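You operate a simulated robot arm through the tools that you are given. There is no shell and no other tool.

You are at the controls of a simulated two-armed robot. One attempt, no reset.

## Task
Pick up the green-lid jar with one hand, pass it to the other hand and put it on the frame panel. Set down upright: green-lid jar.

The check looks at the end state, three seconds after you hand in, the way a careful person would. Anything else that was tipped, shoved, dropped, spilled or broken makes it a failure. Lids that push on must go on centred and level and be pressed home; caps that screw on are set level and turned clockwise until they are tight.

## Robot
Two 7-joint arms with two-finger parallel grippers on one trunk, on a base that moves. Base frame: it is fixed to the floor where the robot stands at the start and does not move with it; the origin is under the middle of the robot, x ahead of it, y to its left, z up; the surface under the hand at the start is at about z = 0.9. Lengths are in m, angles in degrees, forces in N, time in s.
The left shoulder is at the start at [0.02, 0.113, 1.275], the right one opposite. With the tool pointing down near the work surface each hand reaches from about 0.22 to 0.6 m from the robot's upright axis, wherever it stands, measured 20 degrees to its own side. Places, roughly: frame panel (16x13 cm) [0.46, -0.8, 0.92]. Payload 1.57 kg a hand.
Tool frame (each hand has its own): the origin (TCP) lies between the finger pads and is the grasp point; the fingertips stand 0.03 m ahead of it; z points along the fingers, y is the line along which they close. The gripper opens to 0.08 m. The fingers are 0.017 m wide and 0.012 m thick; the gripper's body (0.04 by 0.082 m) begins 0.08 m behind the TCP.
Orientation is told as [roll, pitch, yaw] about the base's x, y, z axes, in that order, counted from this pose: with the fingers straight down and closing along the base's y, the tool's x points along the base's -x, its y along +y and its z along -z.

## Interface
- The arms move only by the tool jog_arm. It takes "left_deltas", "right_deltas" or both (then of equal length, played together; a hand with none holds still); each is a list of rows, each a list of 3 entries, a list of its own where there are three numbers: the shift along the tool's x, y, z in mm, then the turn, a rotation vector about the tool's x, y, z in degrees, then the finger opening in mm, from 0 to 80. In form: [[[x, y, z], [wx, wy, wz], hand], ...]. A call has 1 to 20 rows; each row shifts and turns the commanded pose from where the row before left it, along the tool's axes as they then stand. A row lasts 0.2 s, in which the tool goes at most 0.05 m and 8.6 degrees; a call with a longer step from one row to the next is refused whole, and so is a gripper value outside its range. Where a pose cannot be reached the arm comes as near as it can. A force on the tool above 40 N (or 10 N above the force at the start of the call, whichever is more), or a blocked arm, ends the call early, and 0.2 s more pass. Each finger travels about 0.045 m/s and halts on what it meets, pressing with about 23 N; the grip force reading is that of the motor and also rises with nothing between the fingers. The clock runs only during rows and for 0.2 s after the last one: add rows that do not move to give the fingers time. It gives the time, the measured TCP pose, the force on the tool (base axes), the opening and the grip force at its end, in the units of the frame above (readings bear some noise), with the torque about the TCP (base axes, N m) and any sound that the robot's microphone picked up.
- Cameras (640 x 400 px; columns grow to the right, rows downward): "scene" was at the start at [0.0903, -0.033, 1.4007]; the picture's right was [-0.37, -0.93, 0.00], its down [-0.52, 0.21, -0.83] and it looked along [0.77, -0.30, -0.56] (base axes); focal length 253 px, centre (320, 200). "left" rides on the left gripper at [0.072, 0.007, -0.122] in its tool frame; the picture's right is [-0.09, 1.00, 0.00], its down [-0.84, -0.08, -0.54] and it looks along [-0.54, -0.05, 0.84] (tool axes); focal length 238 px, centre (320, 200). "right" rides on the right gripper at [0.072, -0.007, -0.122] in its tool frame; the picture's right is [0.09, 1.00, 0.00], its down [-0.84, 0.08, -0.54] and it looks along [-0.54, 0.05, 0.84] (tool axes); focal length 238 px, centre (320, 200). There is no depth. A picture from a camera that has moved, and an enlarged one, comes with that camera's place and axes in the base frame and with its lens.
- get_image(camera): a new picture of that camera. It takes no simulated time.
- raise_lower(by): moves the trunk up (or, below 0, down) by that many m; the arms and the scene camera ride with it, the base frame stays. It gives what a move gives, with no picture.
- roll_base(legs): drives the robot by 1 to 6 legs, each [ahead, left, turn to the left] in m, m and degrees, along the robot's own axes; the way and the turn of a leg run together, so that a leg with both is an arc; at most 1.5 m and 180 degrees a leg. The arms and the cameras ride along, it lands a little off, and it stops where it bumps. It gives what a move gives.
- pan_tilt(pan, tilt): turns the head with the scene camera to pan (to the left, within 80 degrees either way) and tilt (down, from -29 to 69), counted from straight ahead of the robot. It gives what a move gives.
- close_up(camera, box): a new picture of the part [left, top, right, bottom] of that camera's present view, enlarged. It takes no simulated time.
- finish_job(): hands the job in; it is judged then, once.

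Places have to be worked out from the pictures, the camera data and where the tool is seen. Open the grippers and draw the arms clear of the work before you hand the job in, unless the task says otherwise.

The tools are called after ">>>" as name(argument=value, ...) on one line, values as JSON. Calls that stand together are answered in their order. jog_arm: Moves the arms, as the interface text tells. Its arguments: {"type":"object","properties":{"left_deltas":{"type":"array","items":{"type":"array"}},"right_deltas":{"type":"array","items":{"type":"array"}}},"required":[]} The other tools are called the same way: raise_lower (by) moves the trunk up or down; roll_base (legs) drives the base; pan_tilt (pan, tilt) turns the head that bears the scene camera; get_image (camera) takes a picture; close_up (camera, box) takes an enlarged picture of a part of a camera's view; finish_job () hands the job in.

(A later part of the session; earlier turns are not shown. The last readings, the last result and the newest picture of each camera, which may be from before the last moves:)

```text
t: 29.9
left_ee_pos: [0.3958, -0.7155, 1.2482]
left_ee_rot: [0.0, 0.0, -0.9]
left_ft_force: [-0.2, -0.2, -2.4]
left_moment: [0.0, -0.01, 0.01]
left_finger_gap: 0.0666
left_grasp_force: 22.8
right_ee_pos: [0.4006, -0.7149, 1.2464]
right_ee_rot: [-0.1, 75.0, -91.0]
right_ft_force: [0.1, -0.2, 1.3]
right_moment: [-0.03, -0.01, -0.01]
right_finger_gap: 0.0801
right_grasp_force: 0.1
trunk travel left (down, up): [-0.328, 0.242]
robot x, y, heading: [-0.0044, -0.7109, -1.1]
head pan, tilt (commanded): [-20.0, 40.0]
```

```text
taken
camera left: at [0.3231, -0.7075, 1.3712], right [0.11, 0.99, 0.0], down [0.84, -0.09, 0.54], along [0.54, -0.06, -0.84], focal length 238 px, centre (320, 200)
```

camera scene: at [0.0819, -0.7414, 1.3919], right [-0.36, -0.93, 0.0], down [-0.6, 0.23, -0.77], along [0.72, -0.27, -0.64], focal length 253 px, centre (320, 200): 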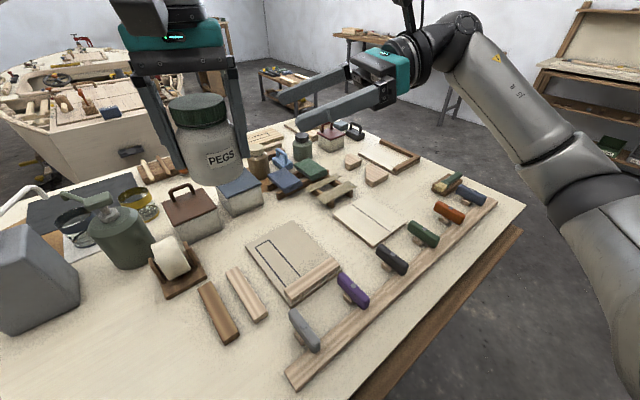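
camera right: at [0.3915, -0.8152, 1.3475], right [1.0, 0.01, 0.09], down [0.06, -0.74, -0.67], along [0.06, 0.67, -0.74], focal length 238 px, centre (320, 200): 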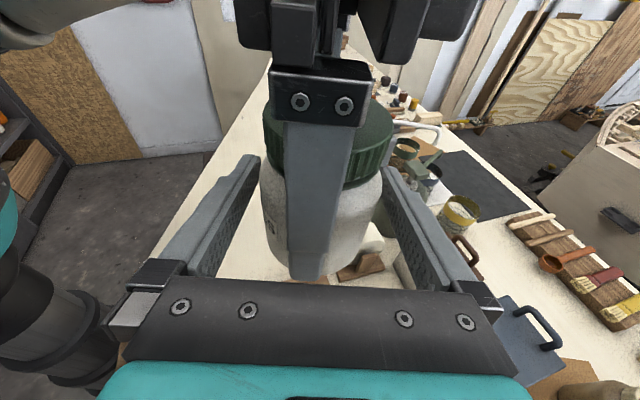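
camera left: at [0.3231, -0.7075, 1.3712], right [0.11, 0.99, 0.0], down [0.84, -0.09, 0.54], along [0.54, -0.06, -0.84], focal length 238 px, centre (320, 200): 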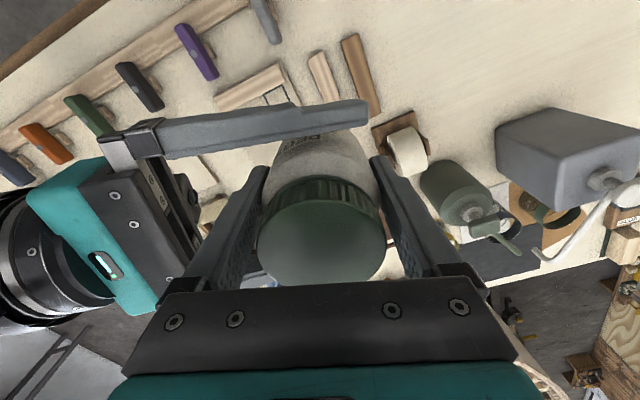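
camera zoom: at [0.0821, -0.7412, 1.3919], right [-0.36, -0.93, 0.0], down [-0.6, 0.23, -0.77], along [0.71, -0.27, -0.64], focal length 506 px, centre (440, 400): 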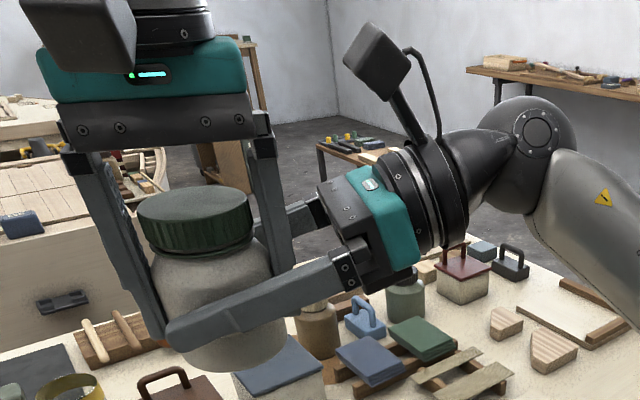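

Right TCP is on the jar axis ([0.400, -0.715, 1.246]) with no contact force. I close the right fingers on the body while the left hand keeps hold.

>>> jog_arm(right_deltas=[[[0, 0, 0], [0, 0, 0], 30], [[0, 0, 0], [0, 0, 0], 30], [[0, 0, 0], [0, 0, 0], 30], [[0, 0, 0], [0, 0, 0], 30], [[0, 0, 0], [0, 0, 0], 30]])

>>> get_image(camera="right")

```text
t: 31.1
left_ee_pos: [0.3953, -0.7148, 1.2498]
left_ee_rot: [0.1, 0.0, -0.9]
left_ft_force: [2.3, -2.7, -1.7]
left_moment: [0.05, 0.03, 0.0]
left_finger_gap: 0.0663
left_grasp_force: 23.4
right_ee_pos: [0.4001, -0.7157, 1.2461]
right_ee_rot: [0.0, 75.0, -91.0]
right_ft_force: [-0.4, 2.3, 0.5]
right_moment: [-0.03, -0.07, 0.03]
right_finger_gap: 0.0664
right_grasp_force: 22.9
trunk travel left (down, up): [-0.328, 0.242]
robot x, y, heading: [-0.0066, -0.7072, -0.8]
head pan, tilt (commanded): [-20.0, 40.0]
```

```text
taken
camera right: at [0.3915, -0.8152, 1.3475], right [1.0, 0.01, 0.09], down [0.06, -0.74, -0.67], along [0.06, 0.67, -0.74], focal length 238 px, centre (320, 200)
```

right: 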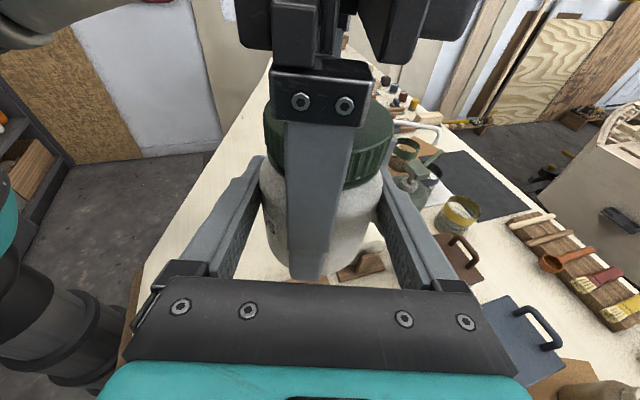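

Both hands hold the jar (right gap 66.4 mm, 22.9 N) with small side forces. I open the left fingers now.

>>> jog_arm(left_deltas=[[[0, 0, 0], [0, 0, 0], 72], [[0, 0, 0], [0, 0, 0], 80], [[0, 0, 0], [0, 0, 0], 80], [[0, 0, 0], [0, 0, 0], 80]])

>>> get_image(camera="right")

>>> get_image(camera="left")

>>> close_up(camera="scene", box=[100, 0, 420, 200])

```text
t: 32.1
left_ee_pos: [0.3951, -0.7156, 1.2496]
left_ee_rot: [0.0, 0.0, -0.9]
left_ft_force: [-0.2, -0.7, -0.3]
left_moment: [0.02, -0.02, 0.0]
left_finger_gap: 0.0799
left_grasp_force: 0.1
right_ee_pos: [0.4006, -0.7155, 1.2461]
right_ee_rot: [-0.1, 75.0, -91.1]
right_ft_force: [-0.4, 0.4, -0.7]
right_moment: [0.0, 0.01, 0.0]
right_finger_gap: 0.0662
right_grasp_force: 22.6
trunk travel left (down, up): [-0.328, 0.242]
robot x, y, heading: [-0.0031, -0.709, -0.9]
head pan, tilt (commanded): [-20.0, 40.0]
```

```text
taken
camera right: at [0.3916, -0.8153, 1.3475], right [1.0, 0.01, 0.09], down [0.06, -0.74, -0.67], along [0.06, 0.67, -0.74], focal length 238 px, centre (320, 200)
```

right: 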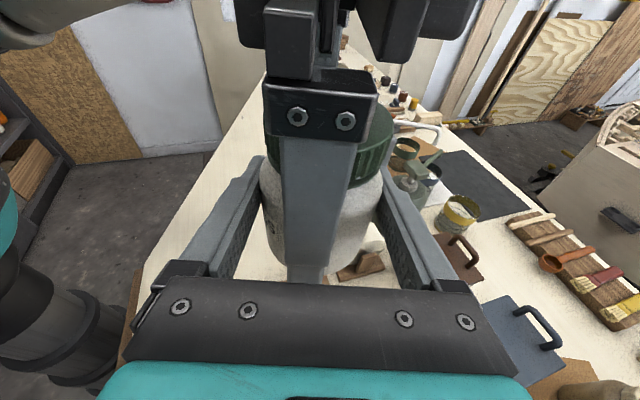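

```text
taken
camera left: at [0.3231, -0.7074, 1.3712], right [0.11, 0.99, 0.0], down [0.84, -0.09, 0.54], along [0.54, -0.06, -0.84], focal length 238 px, centre (320, 200)
```

left: 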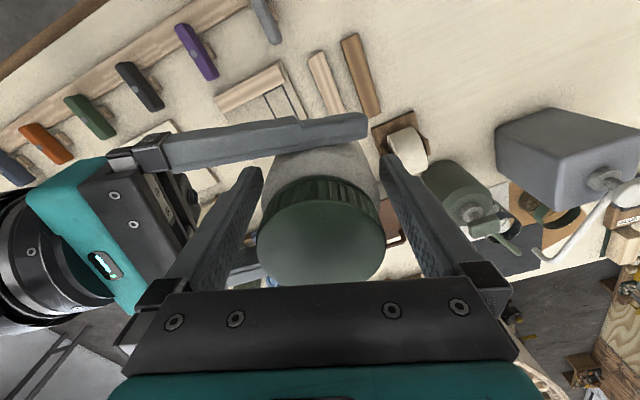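

```text
2.00 times, centred on (260, 100) of scene
camera zoom: at [0.0821, -0.7411, 1.3919], right [-0.36, -0.93, 0.0], down [-0.6, 0.23, -0.77], along [0.71, -0.27, -0.64], focal length 506 px, centre (440, 400)
```

zoom: 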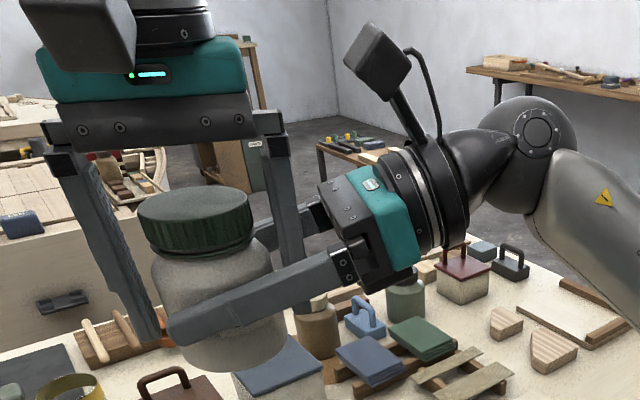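

The right hand alone holds the jar, which hasn't moved. I draw the left hand straight up 95 mm, clear of the lid.

>>> jog_arm(left_deltas=[[[0, 0, -8], [0, 0, 0], 80], [[0, 0, -11], [0, 0, 0], 80], [[0, 0, -11], [0, 0, 0], 80], [[0, 0, -11], [0, 0, 0], 80], [[0, 0, -11], [0, 0, 0], 80], [[0, 0, -11], [0, 0, 0], 80], [[0, 0, -11], [0, 0, 0], 80], [[0, 0, -11], [0, 0, 0], 80], [[0, 0, -10], [0, 0, 0], 80], [[0, 0, 0], [0, 0, 0], 80]])

>>> get_image(camera="scene")

>>> get_image(camera="right")

```text
t: 34.3
left_ee_pos: [0.3959, -0.718, 1.3445]
left_ee_rot: [-0.1, 0.0, -0.9]
left_ft_force: [-0.4, -0.1, 0.3]
left_moment: [0.0, -0.01, 0.01]
left_finger_gap: 0.0801
left_grasp_force: 0.1
right_ee_pos: [0.3997, -0.717, 1.2471]
right_ee_rot: [0.0, 74.9, -91.1]
right_ft_force: [0.3, 0.7, -0.6]
right_moment: [0.03, -0.03, 0.01]
right_finger_gap: 0.0664
right_grasp_force: 23.2
trunk travel left (down, up): [-0.328, 0.242]
robot x, y, heading: [-0.0061, -0.7077, -0.6]
head pan, tilt (commanded): [-20.0, 40.0]
```

```text
taken
camera scene: at [0.0822, -0.741, 1.3919], right [-0.36, -0.93, 0.0], down [-0.6, 0.23, -0.77], along [0.71, -0.27, -0.64], focal length 253 px, centre (320, 200)
```

scene: 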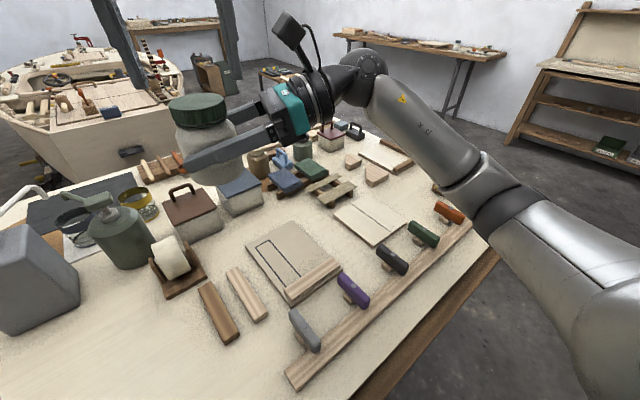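

```text
taken
camera right: at [0.3917, -0.8153, 1.3474], right [1.0, 0.01, 0.09], down [0.06, -0.74, -0.67], along [0.06, 0.67, -0.74], focal length 238 px, centre (320, 200)
```

right: 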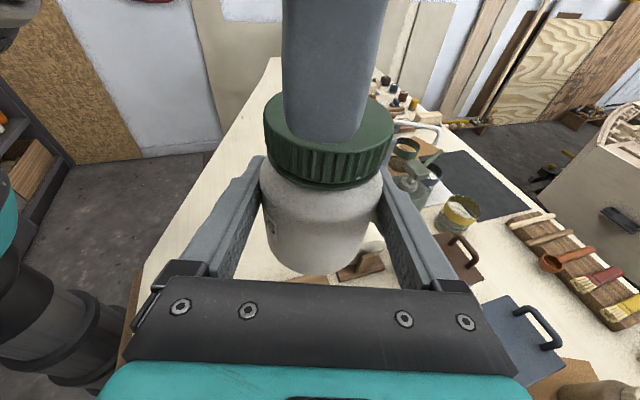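

The left fingers are above the lid and the jar sits steadily in the right hand. I move the left hand up and away to the left.

>>> jog_arm(left_deltas=[[[0, 0, -10], [0, 0, 0], 80], [[0, 5, -8], [0, 0, 0], 80], [[5, 20, 0], [0, 0, 0], 80], [[5, 25, 0], [0, 0, 0], 80], [[5, 25, 0], [0, 0, 0], 80], [[5, 25, 0], [0, 0, 0], 80], [[5, 25, 0], [0, 0, 0], 80], [[5, 25, 0], [0, 0, 0], 80], [[5, 25, 0], [0, 0, 0], 80], [[0, 0, 0], [0, 0, 0], 80]])

>>> get_image(camera="right")

>>> get_image(camera="left")

```text
t: 36.5
left_ee_pos: [0.3633, -0.543, 1.3632]
left_ee_rot: [-0.1, 0.0, -1.0]
left_ft_force: [-0.4, -0.1, 0.3]
left_moment: [-0.01, 0.0, 0.0]
left_finger_gap: 0.0801
left_grasp_force: 0.1
right_ee_pos: [0.401, -0.716, 1.2471]
right_ee_rot: [0.0, 75.1, -91.1]
right_ft_force: [0.3, -0.3, -0.5]
right_moment: [-0.03, 0.0, -0.01]
right_finger_gap: 0.0665
right_grasp_force: 22.9
trunk travel left (down, up): [-0.328, 0.242]
robot x, y, heading: [-0.0111, -0.7113, -1.0]
head pan, tilt (commanded): [-20.0, 40.0]
```

```text
taken
camera right: at [0.3917, -0.8157, 1.3474], right [1.0, 0.01, 0.09], down [0.06, -0.74, -0.67], along [0.06, 0.67, -0.74], focal length 238 px, centre (320, 200)
```

right: 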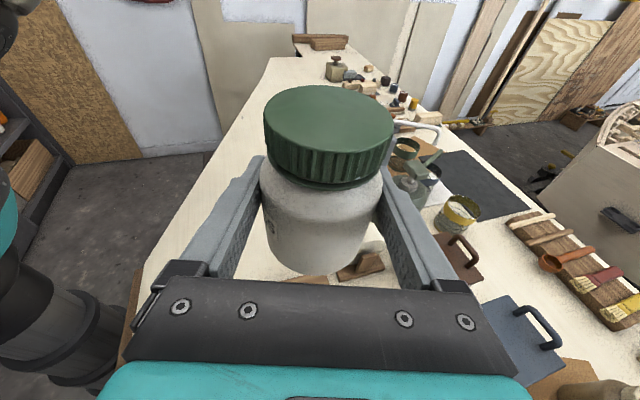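

```text
taken
camera left: at [0.2907, -0.5349, 1.4853], right [0.11, 0.99, 0.0], down [0.84, -0.09, 0.54], along [0.54, -0.06, -0.84], focal length 238 px, centre (320, 200)
```

left: 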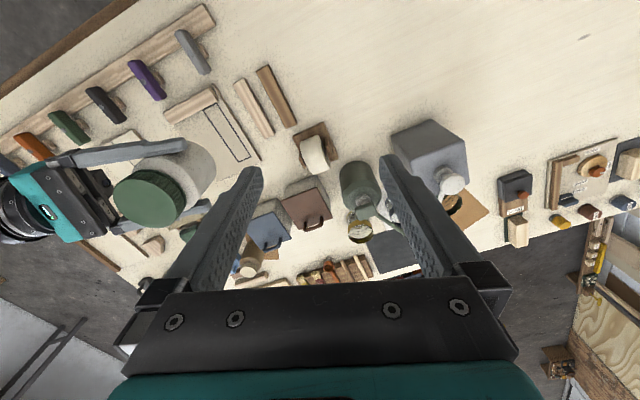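

The left view cross-checks the panel corners ([0.519, -0.71] and [0.333, -0.77]), so the target [0.460, -0.806] stands. Right hand carries the jar over the panel at about z 1.20.

>>> jog_arm(right_deltas=[[[-5, 5, -6], [0, 0, 0], 30], [[-10, 10, -12], [0, 0, 0], 30], [[-11, 10, -12], [0, 0, 0], 30], [[-11, 10, -12], [0, 0, 0], 30], [[-11, 10, -12], [0, 0, 0], 30], [[-10, 9, -11], [0, 0, 0], 30], [[-7, 5.6, -6], [0, 0, 0], 30], [[-3, 2, -3], [0, 0, 0], 30], [[0, 0, 0], [0, 0, 0], 30]])

>>> get_image(camera="right")

>>> get_image(camera="scene")

>>> get_image(camera="left")

```text
t: 38.5
left_ee_pos: [0.3624, -0.5424, 1.3636]
left_ee_rot: [0.1, 0.0, -1.0]
left_ft_force: [-0.3, 0.6, 0.3]
left_moment: [-0.02, -0.03, -0.03]
left_finger_gap: 0.08
left_grasp_force: 0.0
right_ee_pos: [0.4618, -0.8069, 1.2019]
right_ee_rot: [0.0, 75.1, -91.0]
right_ft_force: [-0.2, 0.2, -0.1]
right_moment: [0.0, -0.02, 0.0]
right_finger_gap: 0.0664
right_grasp_force: 23.6
trunk travel left (down, up): [-0.328, 0.242]
robot x, y, heading: [-0.0039, -0.712, -0.8]
head pan, tilt (commanded): [-20.0, 40.0]
```

```text
taken
camera right: at [0.452, -0.9065, 1.3023], right [1.0, 0.01, 0.09], down [0.06, -0.74, -0.67], along [0.06, 0.67, -0.74], focal length 238 px, centre (320, 200)
```

right: 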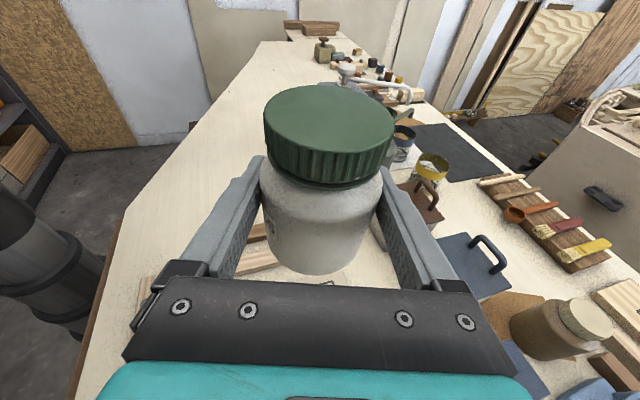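

```text
taken
camera scene: at [0.0821, -0.7411, 1.3919], right [-0.36, -0.93, 0.0], down [-0.6, 0.23, -0.77], along [0.71, -0.27, -0.64], focal length 253 px, centre (320, 200)
```

scene: 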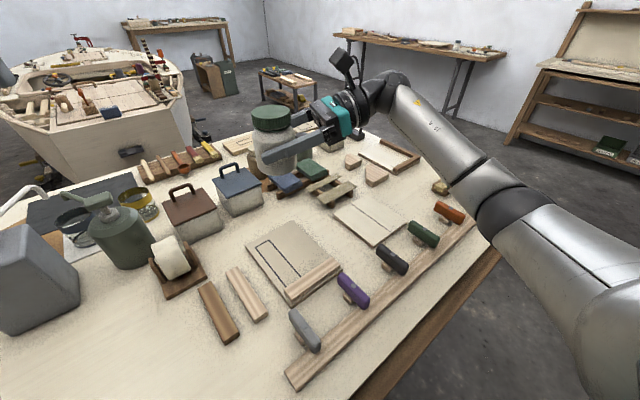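

```text
taken
camera left: at [0.2907, -0.5348, 1.4853], right [0.11, 0.99, 0.0], down [0.84, -0.09, 0.54], along [0.54, -0.06, -0.84], focal length 238 px, centre (320, 200)
```

left: 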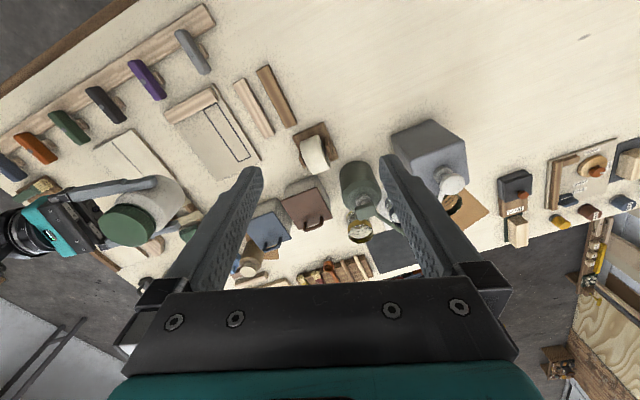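

The left camera now sees the whole panel; I zoom to measure its free area precisely.

>>> close_up(camera="left", box=[130, 60, 290, 200])

>>> close_up(camera="scene", box=[220, 80, 460, 250])

```text
2.86 times, centred on (210, 130) of left
camera zoom: at [0.2907, -0.5348, 1.4853], right [0.11, 0.99, 0.0], down [0.84, -0.09, 0.54], along [0.54, -0.06, -0.84], focal length 681 px, centre (634, 400)
```

zoom: 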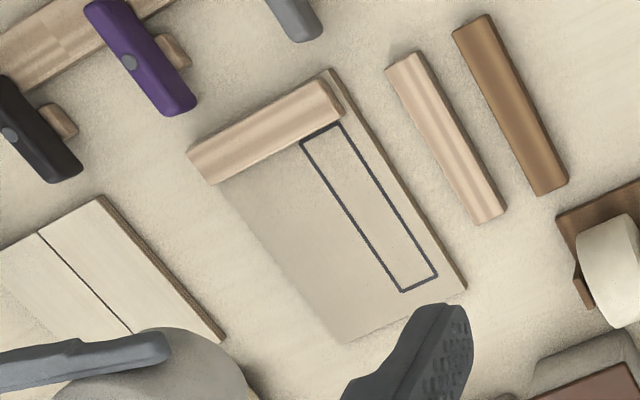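

```text
2.35 times, centred on (340, 165) of scene
camera zoom: at [0.0821, -0.7411, 1.3919], right [-0.36, -0.93, 0.0], down [-0.6, 0.23, -0.77], along [0.71, -0.27, -0.64], focal length 595 px, centre (273, 282)
```

zoom: 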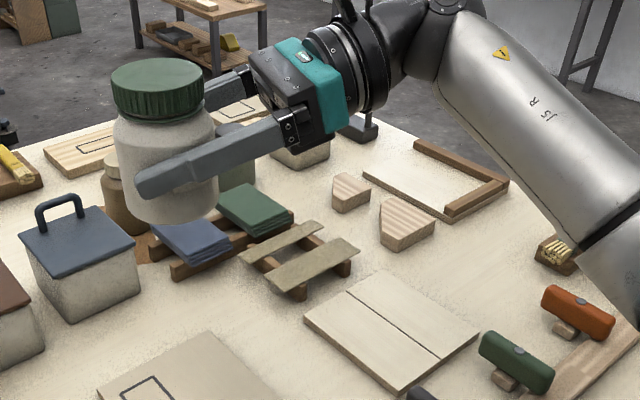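

Jar is right over the free-area centre ([0.463, -0.806]). But the right elbow hangs low (est. z≈1.09) over the rack of handles, and lowering the hand would bring it lower still; so I raise the trunk 0.2 m first, so the arm reaches down more stretched.

>>> raise_lower(by=0.2)

>>> pan_tilt(pan=-40, tilt=45)

>>> get_image(camera="scene")

>>> get_image(camera="left")

```text
t: 40.7
left_ee_pos: [0.3631, -0.5425, 1.565]
left_ee_rot: [0.0, 0.0, -0.9]
left_ft_force: [-0.4, 0.1, 0.3]
left_moment: [0.01, 0.0, -0.01]
left_finger_gap: 0.0799
left_grasp_force: 0.1
right_ee_pos: [0.4618, -0.8062, 1.4008]
right_ee_rot: [0.0, 75.0, -91.0]
right_ft_force: [0.9, -0.5, -0.7]
right_moment: [0.02, -0.01, 0.0]
right_finger_gap: 0.0663
right_grasp_force: 22.4
trunk travel left (down, up): [-0.528, 0.042]
robot x, y, heading: [-0.0016, -0.7086, -1.1]
head pan, tilt (commanded): [-20.0, 40.0]
```

```text
t: 41.5
left_ee_pos: [0.3634, -0.5419, 1.5637]
left_ee_rot: [0.0, -0.1, -0.9]
left_ft_force: [0.2, -0.6, 0.2]
left_moment: [0.0, -0.01, 0.04]
left_finger_gap: 0.0798
left_grasp_force: 0.0
right_ee_pos: [0.4609, -0.807, 1.4006]
right_ee_rot: [-0.1, 75.0, -91.2]
right_ft_force: [-0.4, 0.1, -1.5]
right_moment: [-0.02, 0.02, -0.02]
right_finger_gap: 0.0663
right_grasp_force: 22.7
trunk travel left (down, up): [-0.528, 0.042]
robot x, y, heading: [-0.0068, -0.7118, -1.0]
head pan, tilt (commanded): [-40.0, 45.0]
```

```text
taken
camera scene: at [0.0642, -0.7639, 1.5847], right [-0.66, -0.76, 0.0], down [-0.53, 0.46, -0.71], along [0.53, -0.46, -0.71], focal length 253 px, centre (320, 200)
```

scene: 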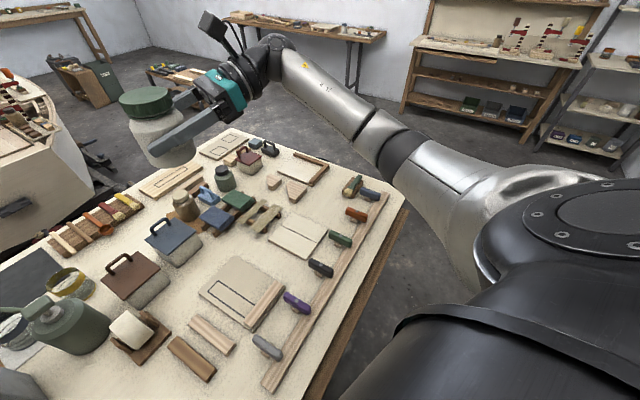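

```text
taken
camera left: at [0.2907, -0.5347, 1.6853], right [0.11, 0.99, 0.0], down [0.84, -0.09, 0.54], along [0.54, -0.06, -0.84], focal length 238 px, centre (320, 200)
```

left: 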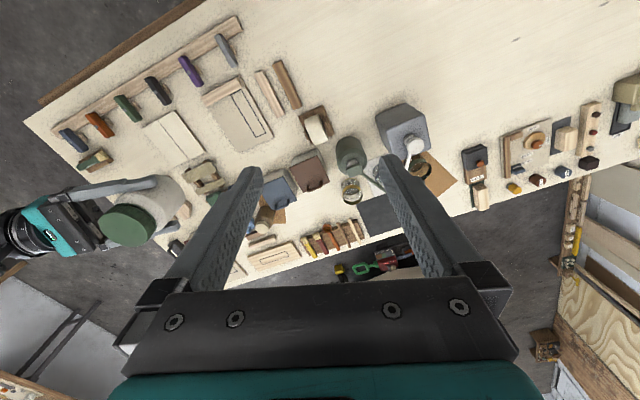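

The higher viewpoint gives a clear view of the whole arm. I lower the right hand 150 mm straight down and check the elbow's course.

>>> jog_arm(right_deltas=[[[-9, 0, 2.43], [0, 0, 0], 30], [[-18.11, 0, 4.86], [0, 0, 0], 30], [[-18.11, 0, 4.86], [0, 0, 0], 30], [[-18.11, 0, 4.86], [0, 0, 0], 30], [[-18.11, 0, 4.86], [0, 0, 0], 30], [[-18.11, 0, 4.86], [0, 0, 0], 30], [[-18.11, 0, 4.86], [0, 0, 0], 30], [[-18.11, 0, 4.86], [0, 0, 0], 30], [[-9, 0, 2.43], [0, 0, 0], 30], [[0, 0, 0], [0, 0, 0], 30]])

>>> get_image(camera="scene")

>>> get_image(camera="left")

```text
t: 43.7
left_ee_pos: [0.3632, -0.5423, 1.5624]
left_ee_rot: [0.0, 0.0, -1.0]
left_ft_force: [-0.1, -0.2, -0.4]
left_moment: [-0.01, -0.01, 0.03]
left_finger_gap: 0.0798
left_grasp_force: 0.0
right_ee_pos: [0.4601, -0.8058, 1.2501]
right_ee_rot: [-0.2, 75.1, -91.1]
right_ft_force: [-0.6, 0.6, -2.0]
right_moment: [-0.03, -0.03, 0.0]
right_finger_gap: 0.0661
right_grasp_force: 23.2
trunk travel left (down, up): [-0.528, 0.042]
robot x, y, heading: [-0.011, -0.7083, -1.1]
head pan, tilt (commanded): [-40.0, 45.0]
```

```text
taken
camera scene: at [0.0641, -0.7639, 1.5847], right [-0.66, -0.75, 0.0], down [-0.53, 0.46, -0.71], along [0.53, -0.46, -0.71], focal length 253 px, centre (320, 200)
```

scene: 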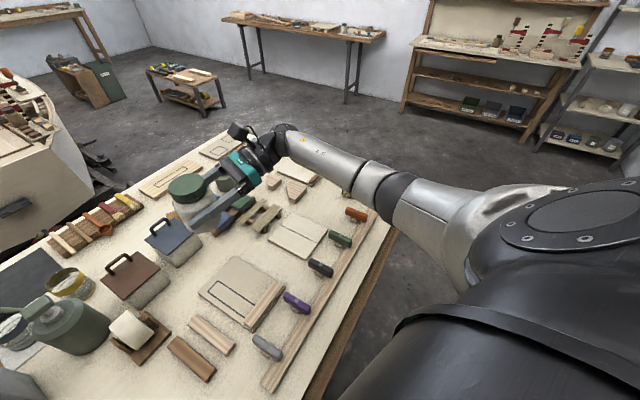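

```text
taken
camera left: at [0.2907, -0.5348, 1.6853], right [0.11, 0.99, 0.0], down [0.84, -0.09, 0.54], along [0.54, -0.06, -0.84], focal length 238 px, centre (320, 200)
```

left: 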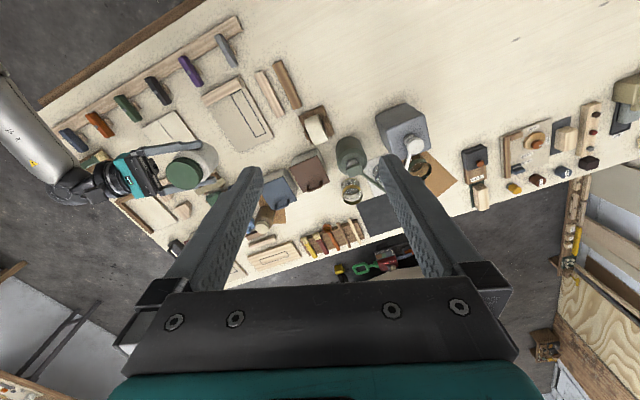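

Elbow remains high (about z 1.2+). I lower another 130 mm and re-check; contact isn't expected before TCP z ≈ 0.967.

>>> jog_arm(right_deltas=[[[-8, 0, 2.16], [0, 0, 0], 30], [[-14, 0, 3.75], [0, 0, 0], 30], [[-14, 0, 3.75], [0, 0, 0], 30], [[-14, 0, 3.75], [0, 0, 0], 30], [[-14, 0, 3.75], [0, 0, 0], 30], [[-14, 0, 3.75], [0, 0, 0], 30], [[-14, 0, 3.75], [0, 0, 0], 30], [[-14, 0, 3.75], [0, 0, 0], 30], [[-14, 0, 3.75], [0, 0, 0], 30], [[-5.6, 0, 1.5], [0, 0, 0], 30], [[0, 0, 0], [0, 0, 0], 30]])

>>> get_image(camera="scene")

>>> get_image(camera="left")

>>> get_image(camera="right")

```text
t: 46.1
left_ee_pos: [0.3624, -0.542, 1.5643]
left_ee_rot: [0.1, 0.0, -0.8]
left_ft_force: [0.1, -0.1, 0.0]
left_moment: [-0.01, 0.01, -0.01]
left_finger_gap: 0.0802
left_grasp_force: 0.1
right_ee_pos: [0.4603, -0.8071, 1.1189]
right_ee_rot: [0.2, 75.0, -90.9]
right_ft_force: [-0.2, -0.3, -1.0]
right_moment: [-0.01, 0.01, -0.01]
right_finger_gap: 0.066
right_grasp_force: 23.2
trunk travel left (down, up): [-0.528, 0.042]
robot x, y, heading: [-0.0067, -0.7084, -1.1]
head pan, tilt (commanded): [-40.0, 45.0]
```

```text
taken
camera scene: at [0.0641, -0.764, 1.5847], right [-0.66, -0.75, 0.0], down [-0.53, 0.46, -0.71], along [0.53, -0.46, -0.71], focal length 253 px, centre (320, 200)
```

scene: 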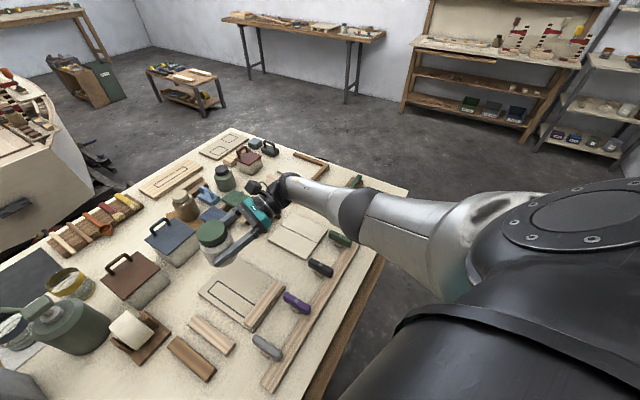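

```text
taken
camera left: at [0.2906, -0.5348, 1.6853], right [0.11, 0.99, 0.0], down [0.84, -0.09, 0.54], along [0.54, -0.06, -0.84], focal length 238 px, centre (320, 200)
```

left: 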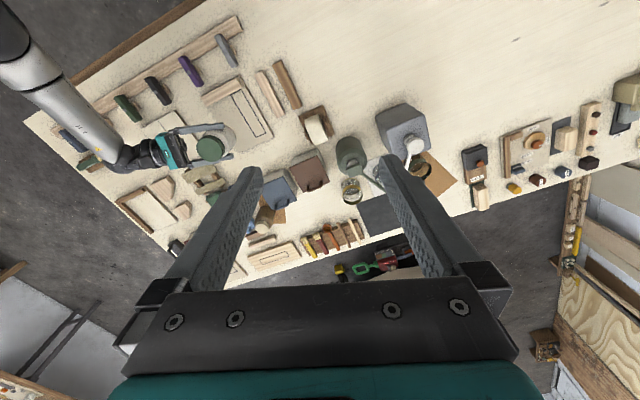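

```text
taken
camera right: at [0.4525, -0.9072, 1.2206], right [1.0, 0.01, 0.09], down [0.06, -0.74, -0.67], along [0.06, 0.67, -0.74], focal length 238 px, centre (320, 200)
```

right: 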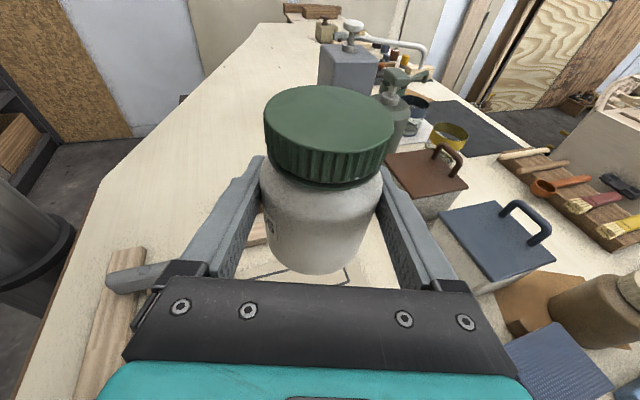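

At TCP z 1.119 the forearm ring triangulates to about z 1.22 – plenty of room. I lower 105 mm more, leaving the jar bottom ~5 cm above the panel, then inspect clearances.

>>> jog_arm(right_deltas=[[[-8, 0, 2.16], [0, 0, 0], 30], [[-14, 0, 3.75], [0, 0, 0], 30], [[-14, 0, 3.75], [0, 0, 0], 30], [[-14, 0, 3.75], [0, 0, 0], 30], [[-14, 0, 3.75], [0, 0, 0], 30], [[-14, 0, 3.75], [0, 0, 0], 30], [[-14, 0, 3.75], [0, 0, 0], 30], [[-9.5, 0, 2.55], [0, 0, 0], 30], [[0, 0, 0], [0, 0, 0], 30]])

>>> close_up(camera="scene", box=[160, 150, 480, 350])

>>> close_up(camera="left", box=[0, 0, 320, 220])

>>> get_image(camera="right")

```text
t: 48.1
left_ee_pos: [0.3633, -0.543, 1.5634]
left_ee_rot: [0.0, 0.0, -0.8]
left_ft_force: [0.0, 1.2, -0.3]
left_moment: [-0.01, 0.01, -0.03]
left_finger_gap: 0.0799
left_grasp_force: 0.0
right_ee_pos: [0.4281, -0.795, 1.0558]
right_ee_rot: [-0.2, 75.0, -91.1]
right_ft_force: [-0.3, 0.5, -1.2]
right_moment: [-0.02, -0.02, -0.03]
right_finger_gap: 0.0662
right_grasp_force: 22.7
right hand out of reach, approached as far as the arm can: row 3, 4, 5, 6, 7, 8
trunk travel left (down, up): [-0.528, 0.042]
robot x, y, heading: [-0.0085, -0.7124, -0.8]
head pan, tilt (commanded): [-40.0, 45.0]
```

```text
2.00 times, centred on (320, 250) of scene
camera zoom: at [0.0641, -0.7641, 1.5846], right [-0.66, -0.75, 0.0], down [-0.53, 0.46, -0.71], along [0.53, -0.46, -0.71], focal length 506 px, centre (320, 100)
```

zoom: 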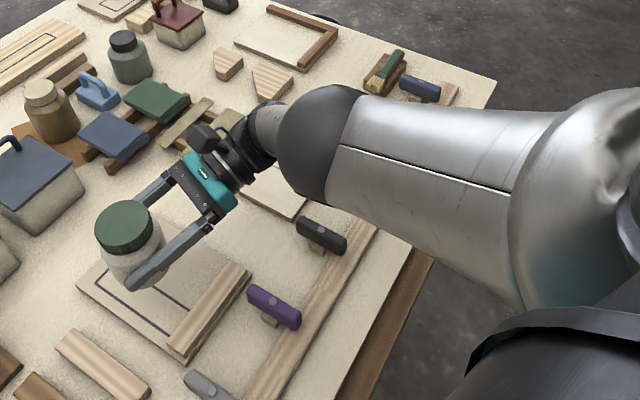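

```text
1.82 times, centred on (160, 110) of left
camera zoom: at [0.2907, -0.5349, 1.6854], right [0.11, 0.99, 0.0], down [0.84, -0.09, 0.54], along [0.54, -0.06, -0.84], focal length 433 px, centre (611, 364)
```

zoom: 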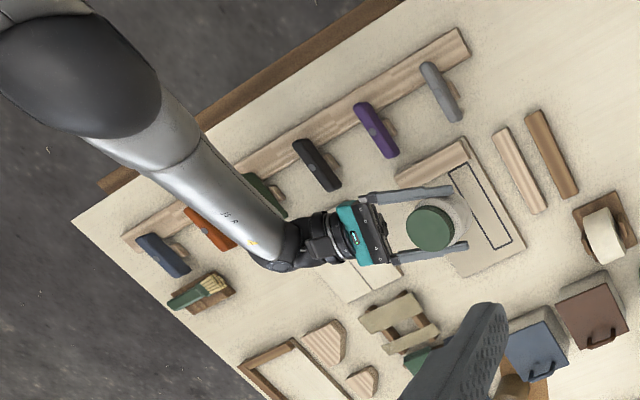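

```text
taken
camera right: at [0.419, -0.8947, 1.1572], right [1.0, 0.01, 0.09], down [0.06, -0.74, -0.67], along [0.06, 0.67, -0.74], focal length 238 px, centre (320, 200)
```

right: 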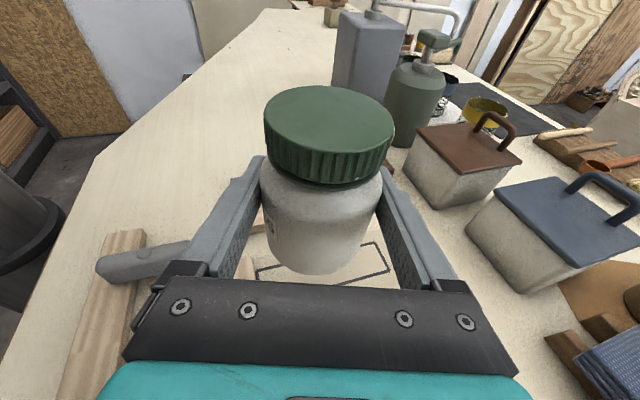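

The arm is at full stretch with the trunk so high (TCP stopped at z 1.056, drifted to [0.428, -0.795]). I go back up 200 mm, then lower the trunk partly.

>>> jog_arm(right_deltas=[[[10, 0, -2.7], [0, 0, 0], 30], [[17.5, 0, -4.7], [0, 0, 0], 30], [[17.5, 0, -4.7], [0, 0, 0], 30], [[17.5, 0, -4.7], [0, 0, 0], 30], [[17.5, 0, -4.7], [0, 0, 0], 30], [[17.5, 0, -4.7], [0, 0, 0], 30], [[17.5, 0, -4.7], [0, 0, 0], 30], [[17.5, 0, -4.7], [0, 0, 0], 30], [[17.5, 0, -4.7], [0, 0, 0], 30], [[17.5, 0, -4.7], [0, 0, 0], 30], [[17.5, 0, -4.7], [0, 0, 0], 30], [[8, 0, -2.1], [0, 0, 0], 30], [[0, 0, 0], [0, 0, 0], 30]])

>>> get_image(camera="right")

```text
t: 50.9
left_ee_pos: [0.3626, -0.5424, 1.5641]
left_ee_rot: [0.0, 0.0, -1.0]
left_ft_force: [0.6, 0.5, -0.8]
left_moment: [0.0, 0.02, 0.02]
left_finger_gap: 0.0797
left_grasp_force: 0.1
right_ee_pos: [0.5137, -0.8173, 1.2019]
right_ee_rot: [-0.2, 75.0, -91.1]
right_ft_force: [0.4, 0.0, -2.1]
right_moment: [-0.02, 0.01, 0.01]
right_finger_gap: 0.066
right_grasp_force: 23.9
right hand out of reach, approached as far as the arm can: row 1, 2, 3, 4, 5, 6, 7, 8, 9, 10, 11
trunk travel left (down, up): [-0.528, 0.042]
robot x, y, heading: [-0.0048, -0.7102, -0.9]
head pan, tilt (commanded): [-40.0, 45.0]
```

```text
taken
camera right: at [0.506, -0.917, 1.3028], right [1.0, 0.01, 0.09], down [0.07, -0.74, -0.67], along [0.06, 0.67, -0.74], focal length 238 px, centre (320, 200)
```

right: 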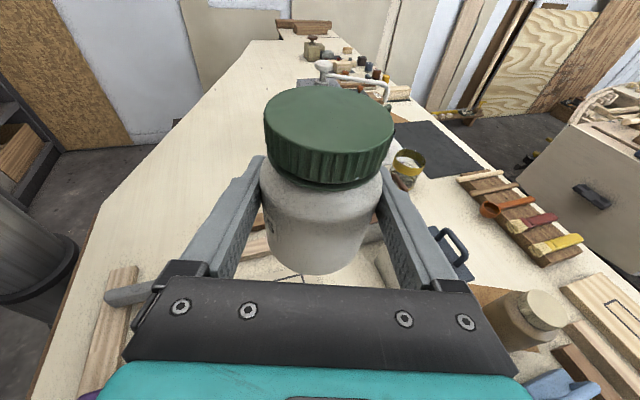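

The hand came back up but sits at [0.514, -0.817, 1.202], offset from where I expected. I hold still two rows to see the settled pose.

>>> jog_arm(right_deltas=[[[0, 0, 0], [0, 0, 0], 30], [[0, 0, 0], [0, 0, 0], 30]])

>>> get_image(camera="scene")

```text
t: 51.5
left_ee_pos: [0.3634, -0.5437, 1.5631]
left_ee_rot: [0.0, 0.0, -0.9]
left_ft_force: [0.1, 1.2, 0.4]
left_moment: [0.01, -0.02, -0.01]
left_finger_gap: 0.0799
left_grasp_force: 0.0
right_ee_pos: [0.5141, -0.8173, 1.202]
right_ee_rot: [-0.1, 75.0, -91.2]
right_ft_force: [-0.3, -0.8, -1.1]
right_moment: [0.0, -0.01, 0.01]
right_finger_gap: 0.0659
right_grasp_force: 22.6
trunk travel left (down, up): [-0.528, 0.042]
robot x, y, heading: [-0.0031, -0.716, -1.1]
head pan, tilt (commanded): [-40.0, 45.0]
```

```text
taken
camera scene: at [0.0641, -0.764, 1.5846], right [-0.66, -0.75, 0.0], down [-0.53, 0.46, -0.71], along [0.53, -0.46, -0.71], focal length 253 px, centre (320, 200)
```

scene: 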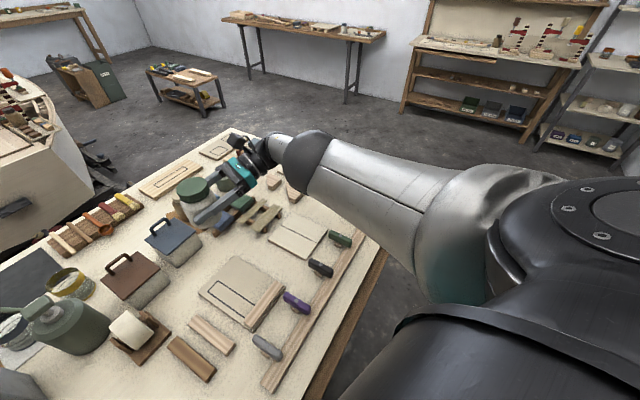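

The elbow has swung to a higher stance, the jar is still firmly held (66 mm, 22.6 N), and the commanded pose is settled. I shift back over the free-area centre at this height.

>>> jog_arm(right_deltas=[[[0.5, -9, 1.6], [0, 0, 0], 30], [[0.5, -9, 1.6], [0, 0, 0], 30], [[0.5, -9, 1.6], [0, 0, 0], 30], [[0.5, -9, 1.6], [0, 0, 0], 30], [[0.5, -9, 1.6], [0, 0, 0], 30], [[0.3, -7, 1.7], [0, 0, 0], 30], [[0, 0, 0], [0, 0, 0], 30], [[0, 0, 0], [0, 0, 0], 30]])

>>> get_image(camera="scene")

```text
t: 53.3
left_ee_pos: [0.3629, -0.542, 1.5624]
left_ee_rot: [0.0, 0.0, -0.9]
left_ft_force: [0.8, 0.9, -0.2]
left_moment: [0.0, 0.01, -0.04]
left_finger_gap: 0.0798
left_grasp_force: 0.1
right_ee_pos: [0.5053, -0.8163, 1.182]
right_ee_rot: [-0.1, 74.9, -91.0]
right_ft_force: [-0.3, -0.2, -1.5]
right_moment: [-0.04, 0.0, -0.02]
right_finger_gap: 0.0662
right_grasp_force: 22.8
right hand out of reach, approached as far as the arm can: row 1, 2, 3, 4, 5, 6
trunk travel left (down, up): [-0.528, 0.042]
robot x, y, heading: [-0.0056, -0.7085, -1.1]
head pan, tilt (commanded): [-40.0, 45.0]
```

```text
taken
camera scene: at [0.0641, -0.764, 1.5846], right [-0.66, -0.75, 0.0], down [-0.53, 0.46, -0.71], along [0.53, -0.46, -0.71], focal length 253 px, centre (320, 200)
```

scene: 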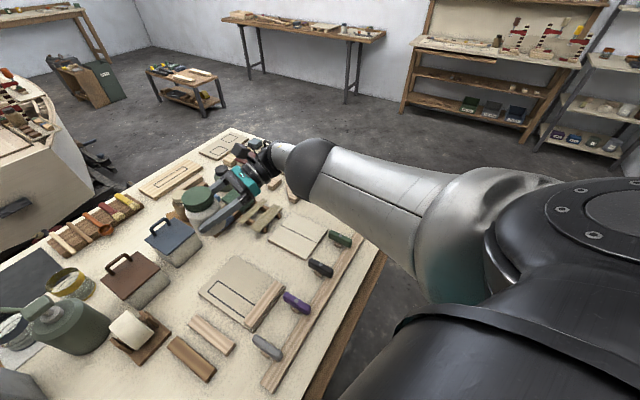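

The arm is now in a cramped configuration (limit met when moving back in x). I raise the hand further, away from the limit, to regain a comfortable posture.

>>> jog_arm(right_deltas=[[[17.5, 0, -4.7], [0, 0, 0], 30], [[17.5, 0, -4.7], [0, 0, 0], 30], [[17.5, 0, -4.7], [0, 0, 0], 30], [[17.5, 0, -4.7], [0, 0, 0], 30], [[17.5, 0, -4.7], [0, 0, 0], 30], [[17.5, 0, -4.7], [0, 0, 0], 30], [[17.5, 0, -4.7], [0, 0, 0], 30], [[17.5, 0, -4.7], [0, 0, 0], 30], [[17.5, 0, -4.7], [0, 0, 0], 30], [[0, 0, 0], [0, 0, 0], 30], [[0, 0, 0], [0, 0, 0], 30]])

>>> get_image(camera="scene")

```text
t: 55.7
left_ee_pos: [0.3626, -0.5419, 1.5627]
left_ee_rot: [0.0, -0.1, -0.9]
left_ft_force: [-0.2, 0.4, -0.5]
left_moment: [0.0, 0.02, 0.0]
left_finger_gap: 0.0802
left_grasp_force: 0.0
right_ee_pos: [0.5494, -0.83, 1.3312]
right_ee_rot: [-0.2, 74.9, -91.0]
right_ft_force: [0.0, -0.9, -1.6]
right_moment: [-0.03, 0.02, 0.06]
right_finger_gap: 0.0661
right_grasp_force: 23.3
right hand out of reach, approached as far as the arm can: row 1, 2, 3, 4, 5, 6, 7, 9
trunk travel left (down, up): [-0.528, 0.042]
robot x, y, heading: [-0.004, -0.7097, -1.3]
head pan, tilt (commanded): [-40.0, 45.0]
```

```text
taken
camera scene: at [0.0641, -0.7639, 1.5846], right [-0.66, -0.75, 0.0], down [-0.53, 0.46, -0.71], along [0.53, -0.46, -0.71], focal length 253 px, centre (320, 200)
```

scene: 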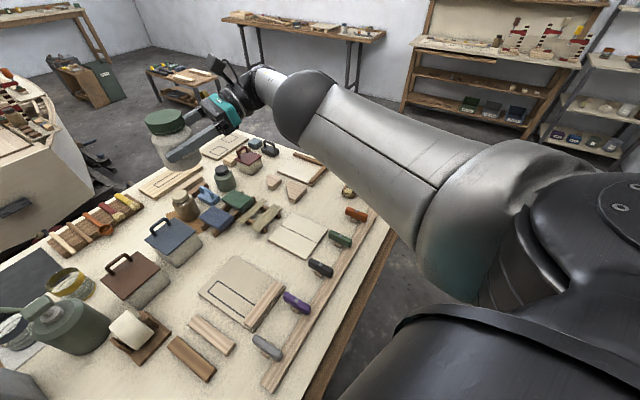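

The arm has ended up fully stretched (shoulder–wrist ≈ 0.58 m), and small steps can't fold the elbow. I command larger steps straight toward the shoulder to make it bend.

>>> jog_arm(right_deltas=[[[10.8, -42, 12.3], [0, 0, 0], 30], [[0, 0, 0], [0, 0, 0], 30], [[10.8, -42, 12.3], [0, 0, 0], 30], [[0, 0, 0], [0, 0, 0], 30]])

>>> get_image(camera="scene")

```text
t: 56.7
left_ee_pos: [0.3626, -0.5421, 1.5645]
left_ee_rot: [-0.1, -0.1, -0.9]
left_ft_force: [-0.9, 0.1, 0.0]
left_moment: [0.0, -0.01, 0.01]
left_finger_gap: 0.0801
left_grasp_force: 0.0
right_ee_pos: [0.5514, -0.8265, 1.3295]
right_ee_rot: [-0.1, 75.0, -91.0]
right_ft_force: [0.3, 0.1, -1.8]
right_moment: [0.0, -0.01, 0.0]
right_finger_gap: 0.0661
right_grasp_force: 22.7
right hand out of reach, approached as far as the arm can: row 1, 3
trunk travel left (down, up): [-0.528, 0.042]
robot x, y, heading: [-0.0045, -0.7071, -0.9]
head pan, tilt (commanded): [-40.0, 45.0]
```

```text
taken
camera scene: at [0.0641, -0.764, 1.5846], right [-0.66, -0.75, 0.0], down [-0.53, 0.46, -0.71], along [0.53, -0.46, -0.71], focal length 253 px, centre (320, 200)
```

scene: 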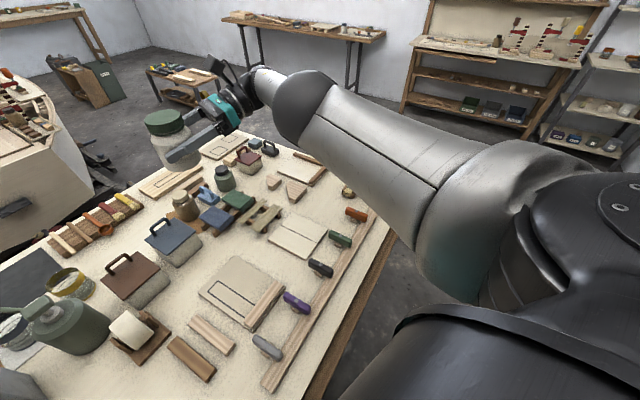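

The hand stays on the reach sphere: the elbow is dead straight and inward steps don't bend it. I try a sideways (tangential) swing combined with an inward step, in free space, to get the elbow to fold.

>>> jog_arm(right_deltas=[[[6.6, 11.2, 32.5], [0, 0, 0], 30], [[6.6, 11.2, 32.5], [0, 0, 0], 30], [[6.6, 11.2, 32.5], [0, 0, 0], 30], [[0, -30, 10], [0, 0, 0], 30], [[0, -30, 10], [0, 0, 0], 30], [[0, 0, 0], [0, 0, 0], 30]])

>>> get_image(camera="scene")

```text
t: 58.1
left_ee_pos: [0.3627, -0.543, 1.5643]
left_ee_rot: [0.0, 0.0, -0.9]
left_ft_force: [0.0, 0.0, 0.8]
left_moment: [-0.01, 0.03, -0.01]
left_finger_gap: 0.0801
left_grasp_force: 0.2
right_ee_pos: [0.5063, -0.7049, 1.3229]
right_ee_rot: [-0.6, 75.1, -91.7]
right_ft_force: [0.0, -0.5, -0.7]
right_moment: [0.0, 0.02, 0.0]
right_finger_gap: 0.0662
right_grasp_force: 23.0
right hand out of reach, approached as far as the arm can: row 1, 2, 3
trunk travel left (down, up): [-0.528, 0.042]
robot x, y, heading: [-0.0036, -0.7118, -1.1]
head pan, tilt (commanded): [-40.0, 45.0]
```

```text
taken
camera scene: at [0.0647, -0.7642, 1.5846], right [-0.66, -0.75, 0.0], down [-0.53, 0.46, -0.71], along [0.53, -0.46, -0.71], focal length 253 px, centre (320, 200)
```

scene: 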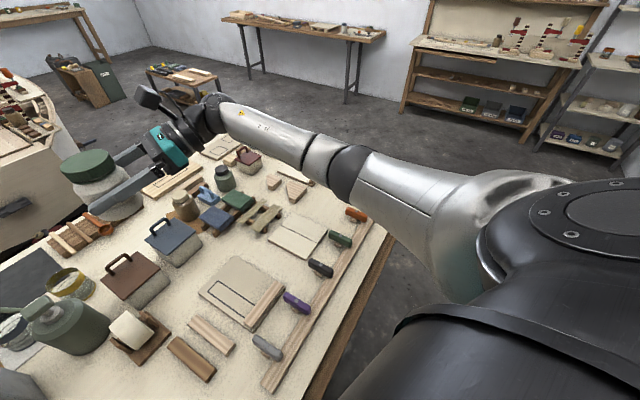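

That worked — the elbow folded and the last rows were reachable again. I move back over the panel centre while still high, then lower the trunk.

>>> jog_arm(right_deltas=[[[-3, -3, -6], [0, 0, 0], 30], [[-6.5, -6, -13.3], [0, 0, 0], 30], [[-6.5, -6, -13.3], [0, 0, 0], 30], [[-6.5, -6, -13.3], [0, 0, 0], 30], [[-6.5, -6, -13.3], [0, 0, 0], 30], [[-6.5, -6, -13.3], [0, 0, 0], 30], [[-6.5, -6, -13.3], [0, 0, 0], 30], [[-3.7, -3.2, -7.3], [0, 0, 0], 30], [[0, 0, 0], [0, 0, 0], 30]])

>>> get_image(camera="scene")

>>> get_image(camera="right")

```text
t: 60.1
left_ee_pos: [0.3631, -0.5426, 1.5628]
left_ee_rot: [0.1, -0.1, -0.8]
left_ft_force: [0.5, 0.1, -0.6]
left_moment: [0.03, -0.02, -0.03]
left_finger_gap: 0.0799
left_grasp_force: 0.0
right_ee_pos: [0.4634, -0.8038, 1.3026]
right_ee_rot: [0.1, 75.0, -90.8]
right_ft_force: [-0.2, 0.4, -1.7]
right_moment: [-0.02, 0.03, 0.0]
right_finger_gap: 0.0662
right_grasp_force: 23.1
trunk travel left (down, up): [-0.528, 0.042]
robot x, y, heading: [-0.0078, -0.7101, -0.9]
head pan, tilt (commanded): [-40.0, 45.0]
```

```text
taken
camera scene: at [0.0642, -0.7639, 1.5847], right [-0.66, -0.75, 0.0], down [-0.53, 0.46, -0.71], along [0.53, -0.46, -0.71], focal length 253 px, centre (320, 200)
```

scene: 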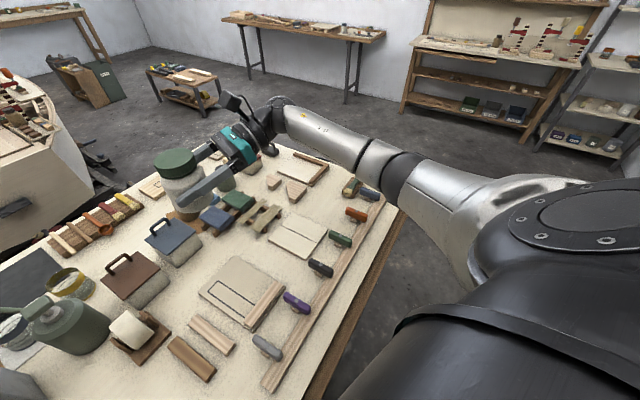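

```text
taken
camera right: at [0.4548, -0.9048, 1.4034], right [1.0, 0.01, 0.09], down [0.07, -0.74, -0.67], along [0.06, 0.67, -0.74], focal length 238 px, centre (320, 200)
```

right: 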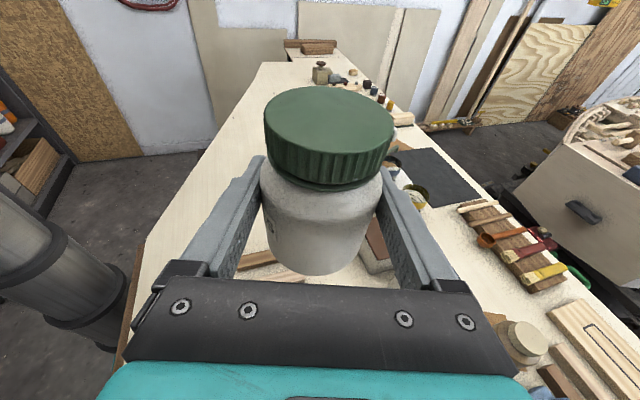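

The jar hangs over the panel at [0.463, -0.804, 1.303], posture is comfortable. I lower the trunk by 0.19 m (TCP to about 1.11).

>>> raise_lower(by=-0.19)

>>> get_image(camera="scene")

>>> get_image(camera="left")

```text
t: 62.2
left_ee_pos: [0.3625, -0.5421, 1.374]
left_ee_rot: [0.1, 0.0, -0.8]
left_ft_force: [0.6, -0.1, -0.3]
left_moment: [0.01, 0.02, -0.02]
left_finger_gap: 0.0799
left_grasp_force: 0.1
right_ee_pos: [0.4634, -0.8047, 1.1119]
right_ee_rot: [0.0, 74.9, -91.0]
right_ft_force: [0.5, -1.0, -0.5]
right_moment: [0.05, -0.02, -0.03]
right_finger_gap: 0.0659
right_grasp_force: 23.2
trunk travel left (down, up): [-0.338, 0.232]
robot x, y, heading: [-0.0058, -0.7095, -0.9]
head pan, tilt (commanded): [-40.0, 45.0]
```

```text
taken
camera scene: at [0.064, -0.764, 1.3947], right [-0.66, -0.75, 0.0], down [-0.53, 0.46, -0.71], along [0.53, -0.46, -0.71], focal length 253 px, centre (320, 200)
```

scene: 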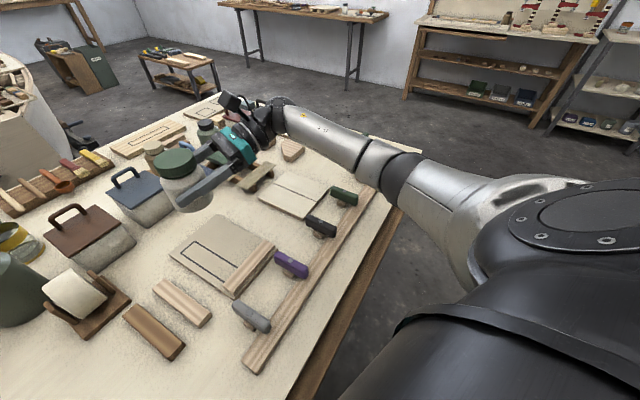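

```text
taken
camera left: at [0.2906, -0.5348, 1.4954], right [0.11, 0.99, 0.0], down [0.84, -0.09, 0.54], along [0.54, -0.06, -0.84], focal length 238 px, centre (320, 200)
```

left: 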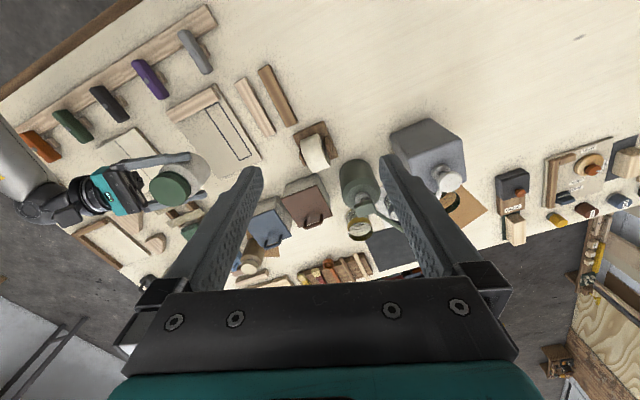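

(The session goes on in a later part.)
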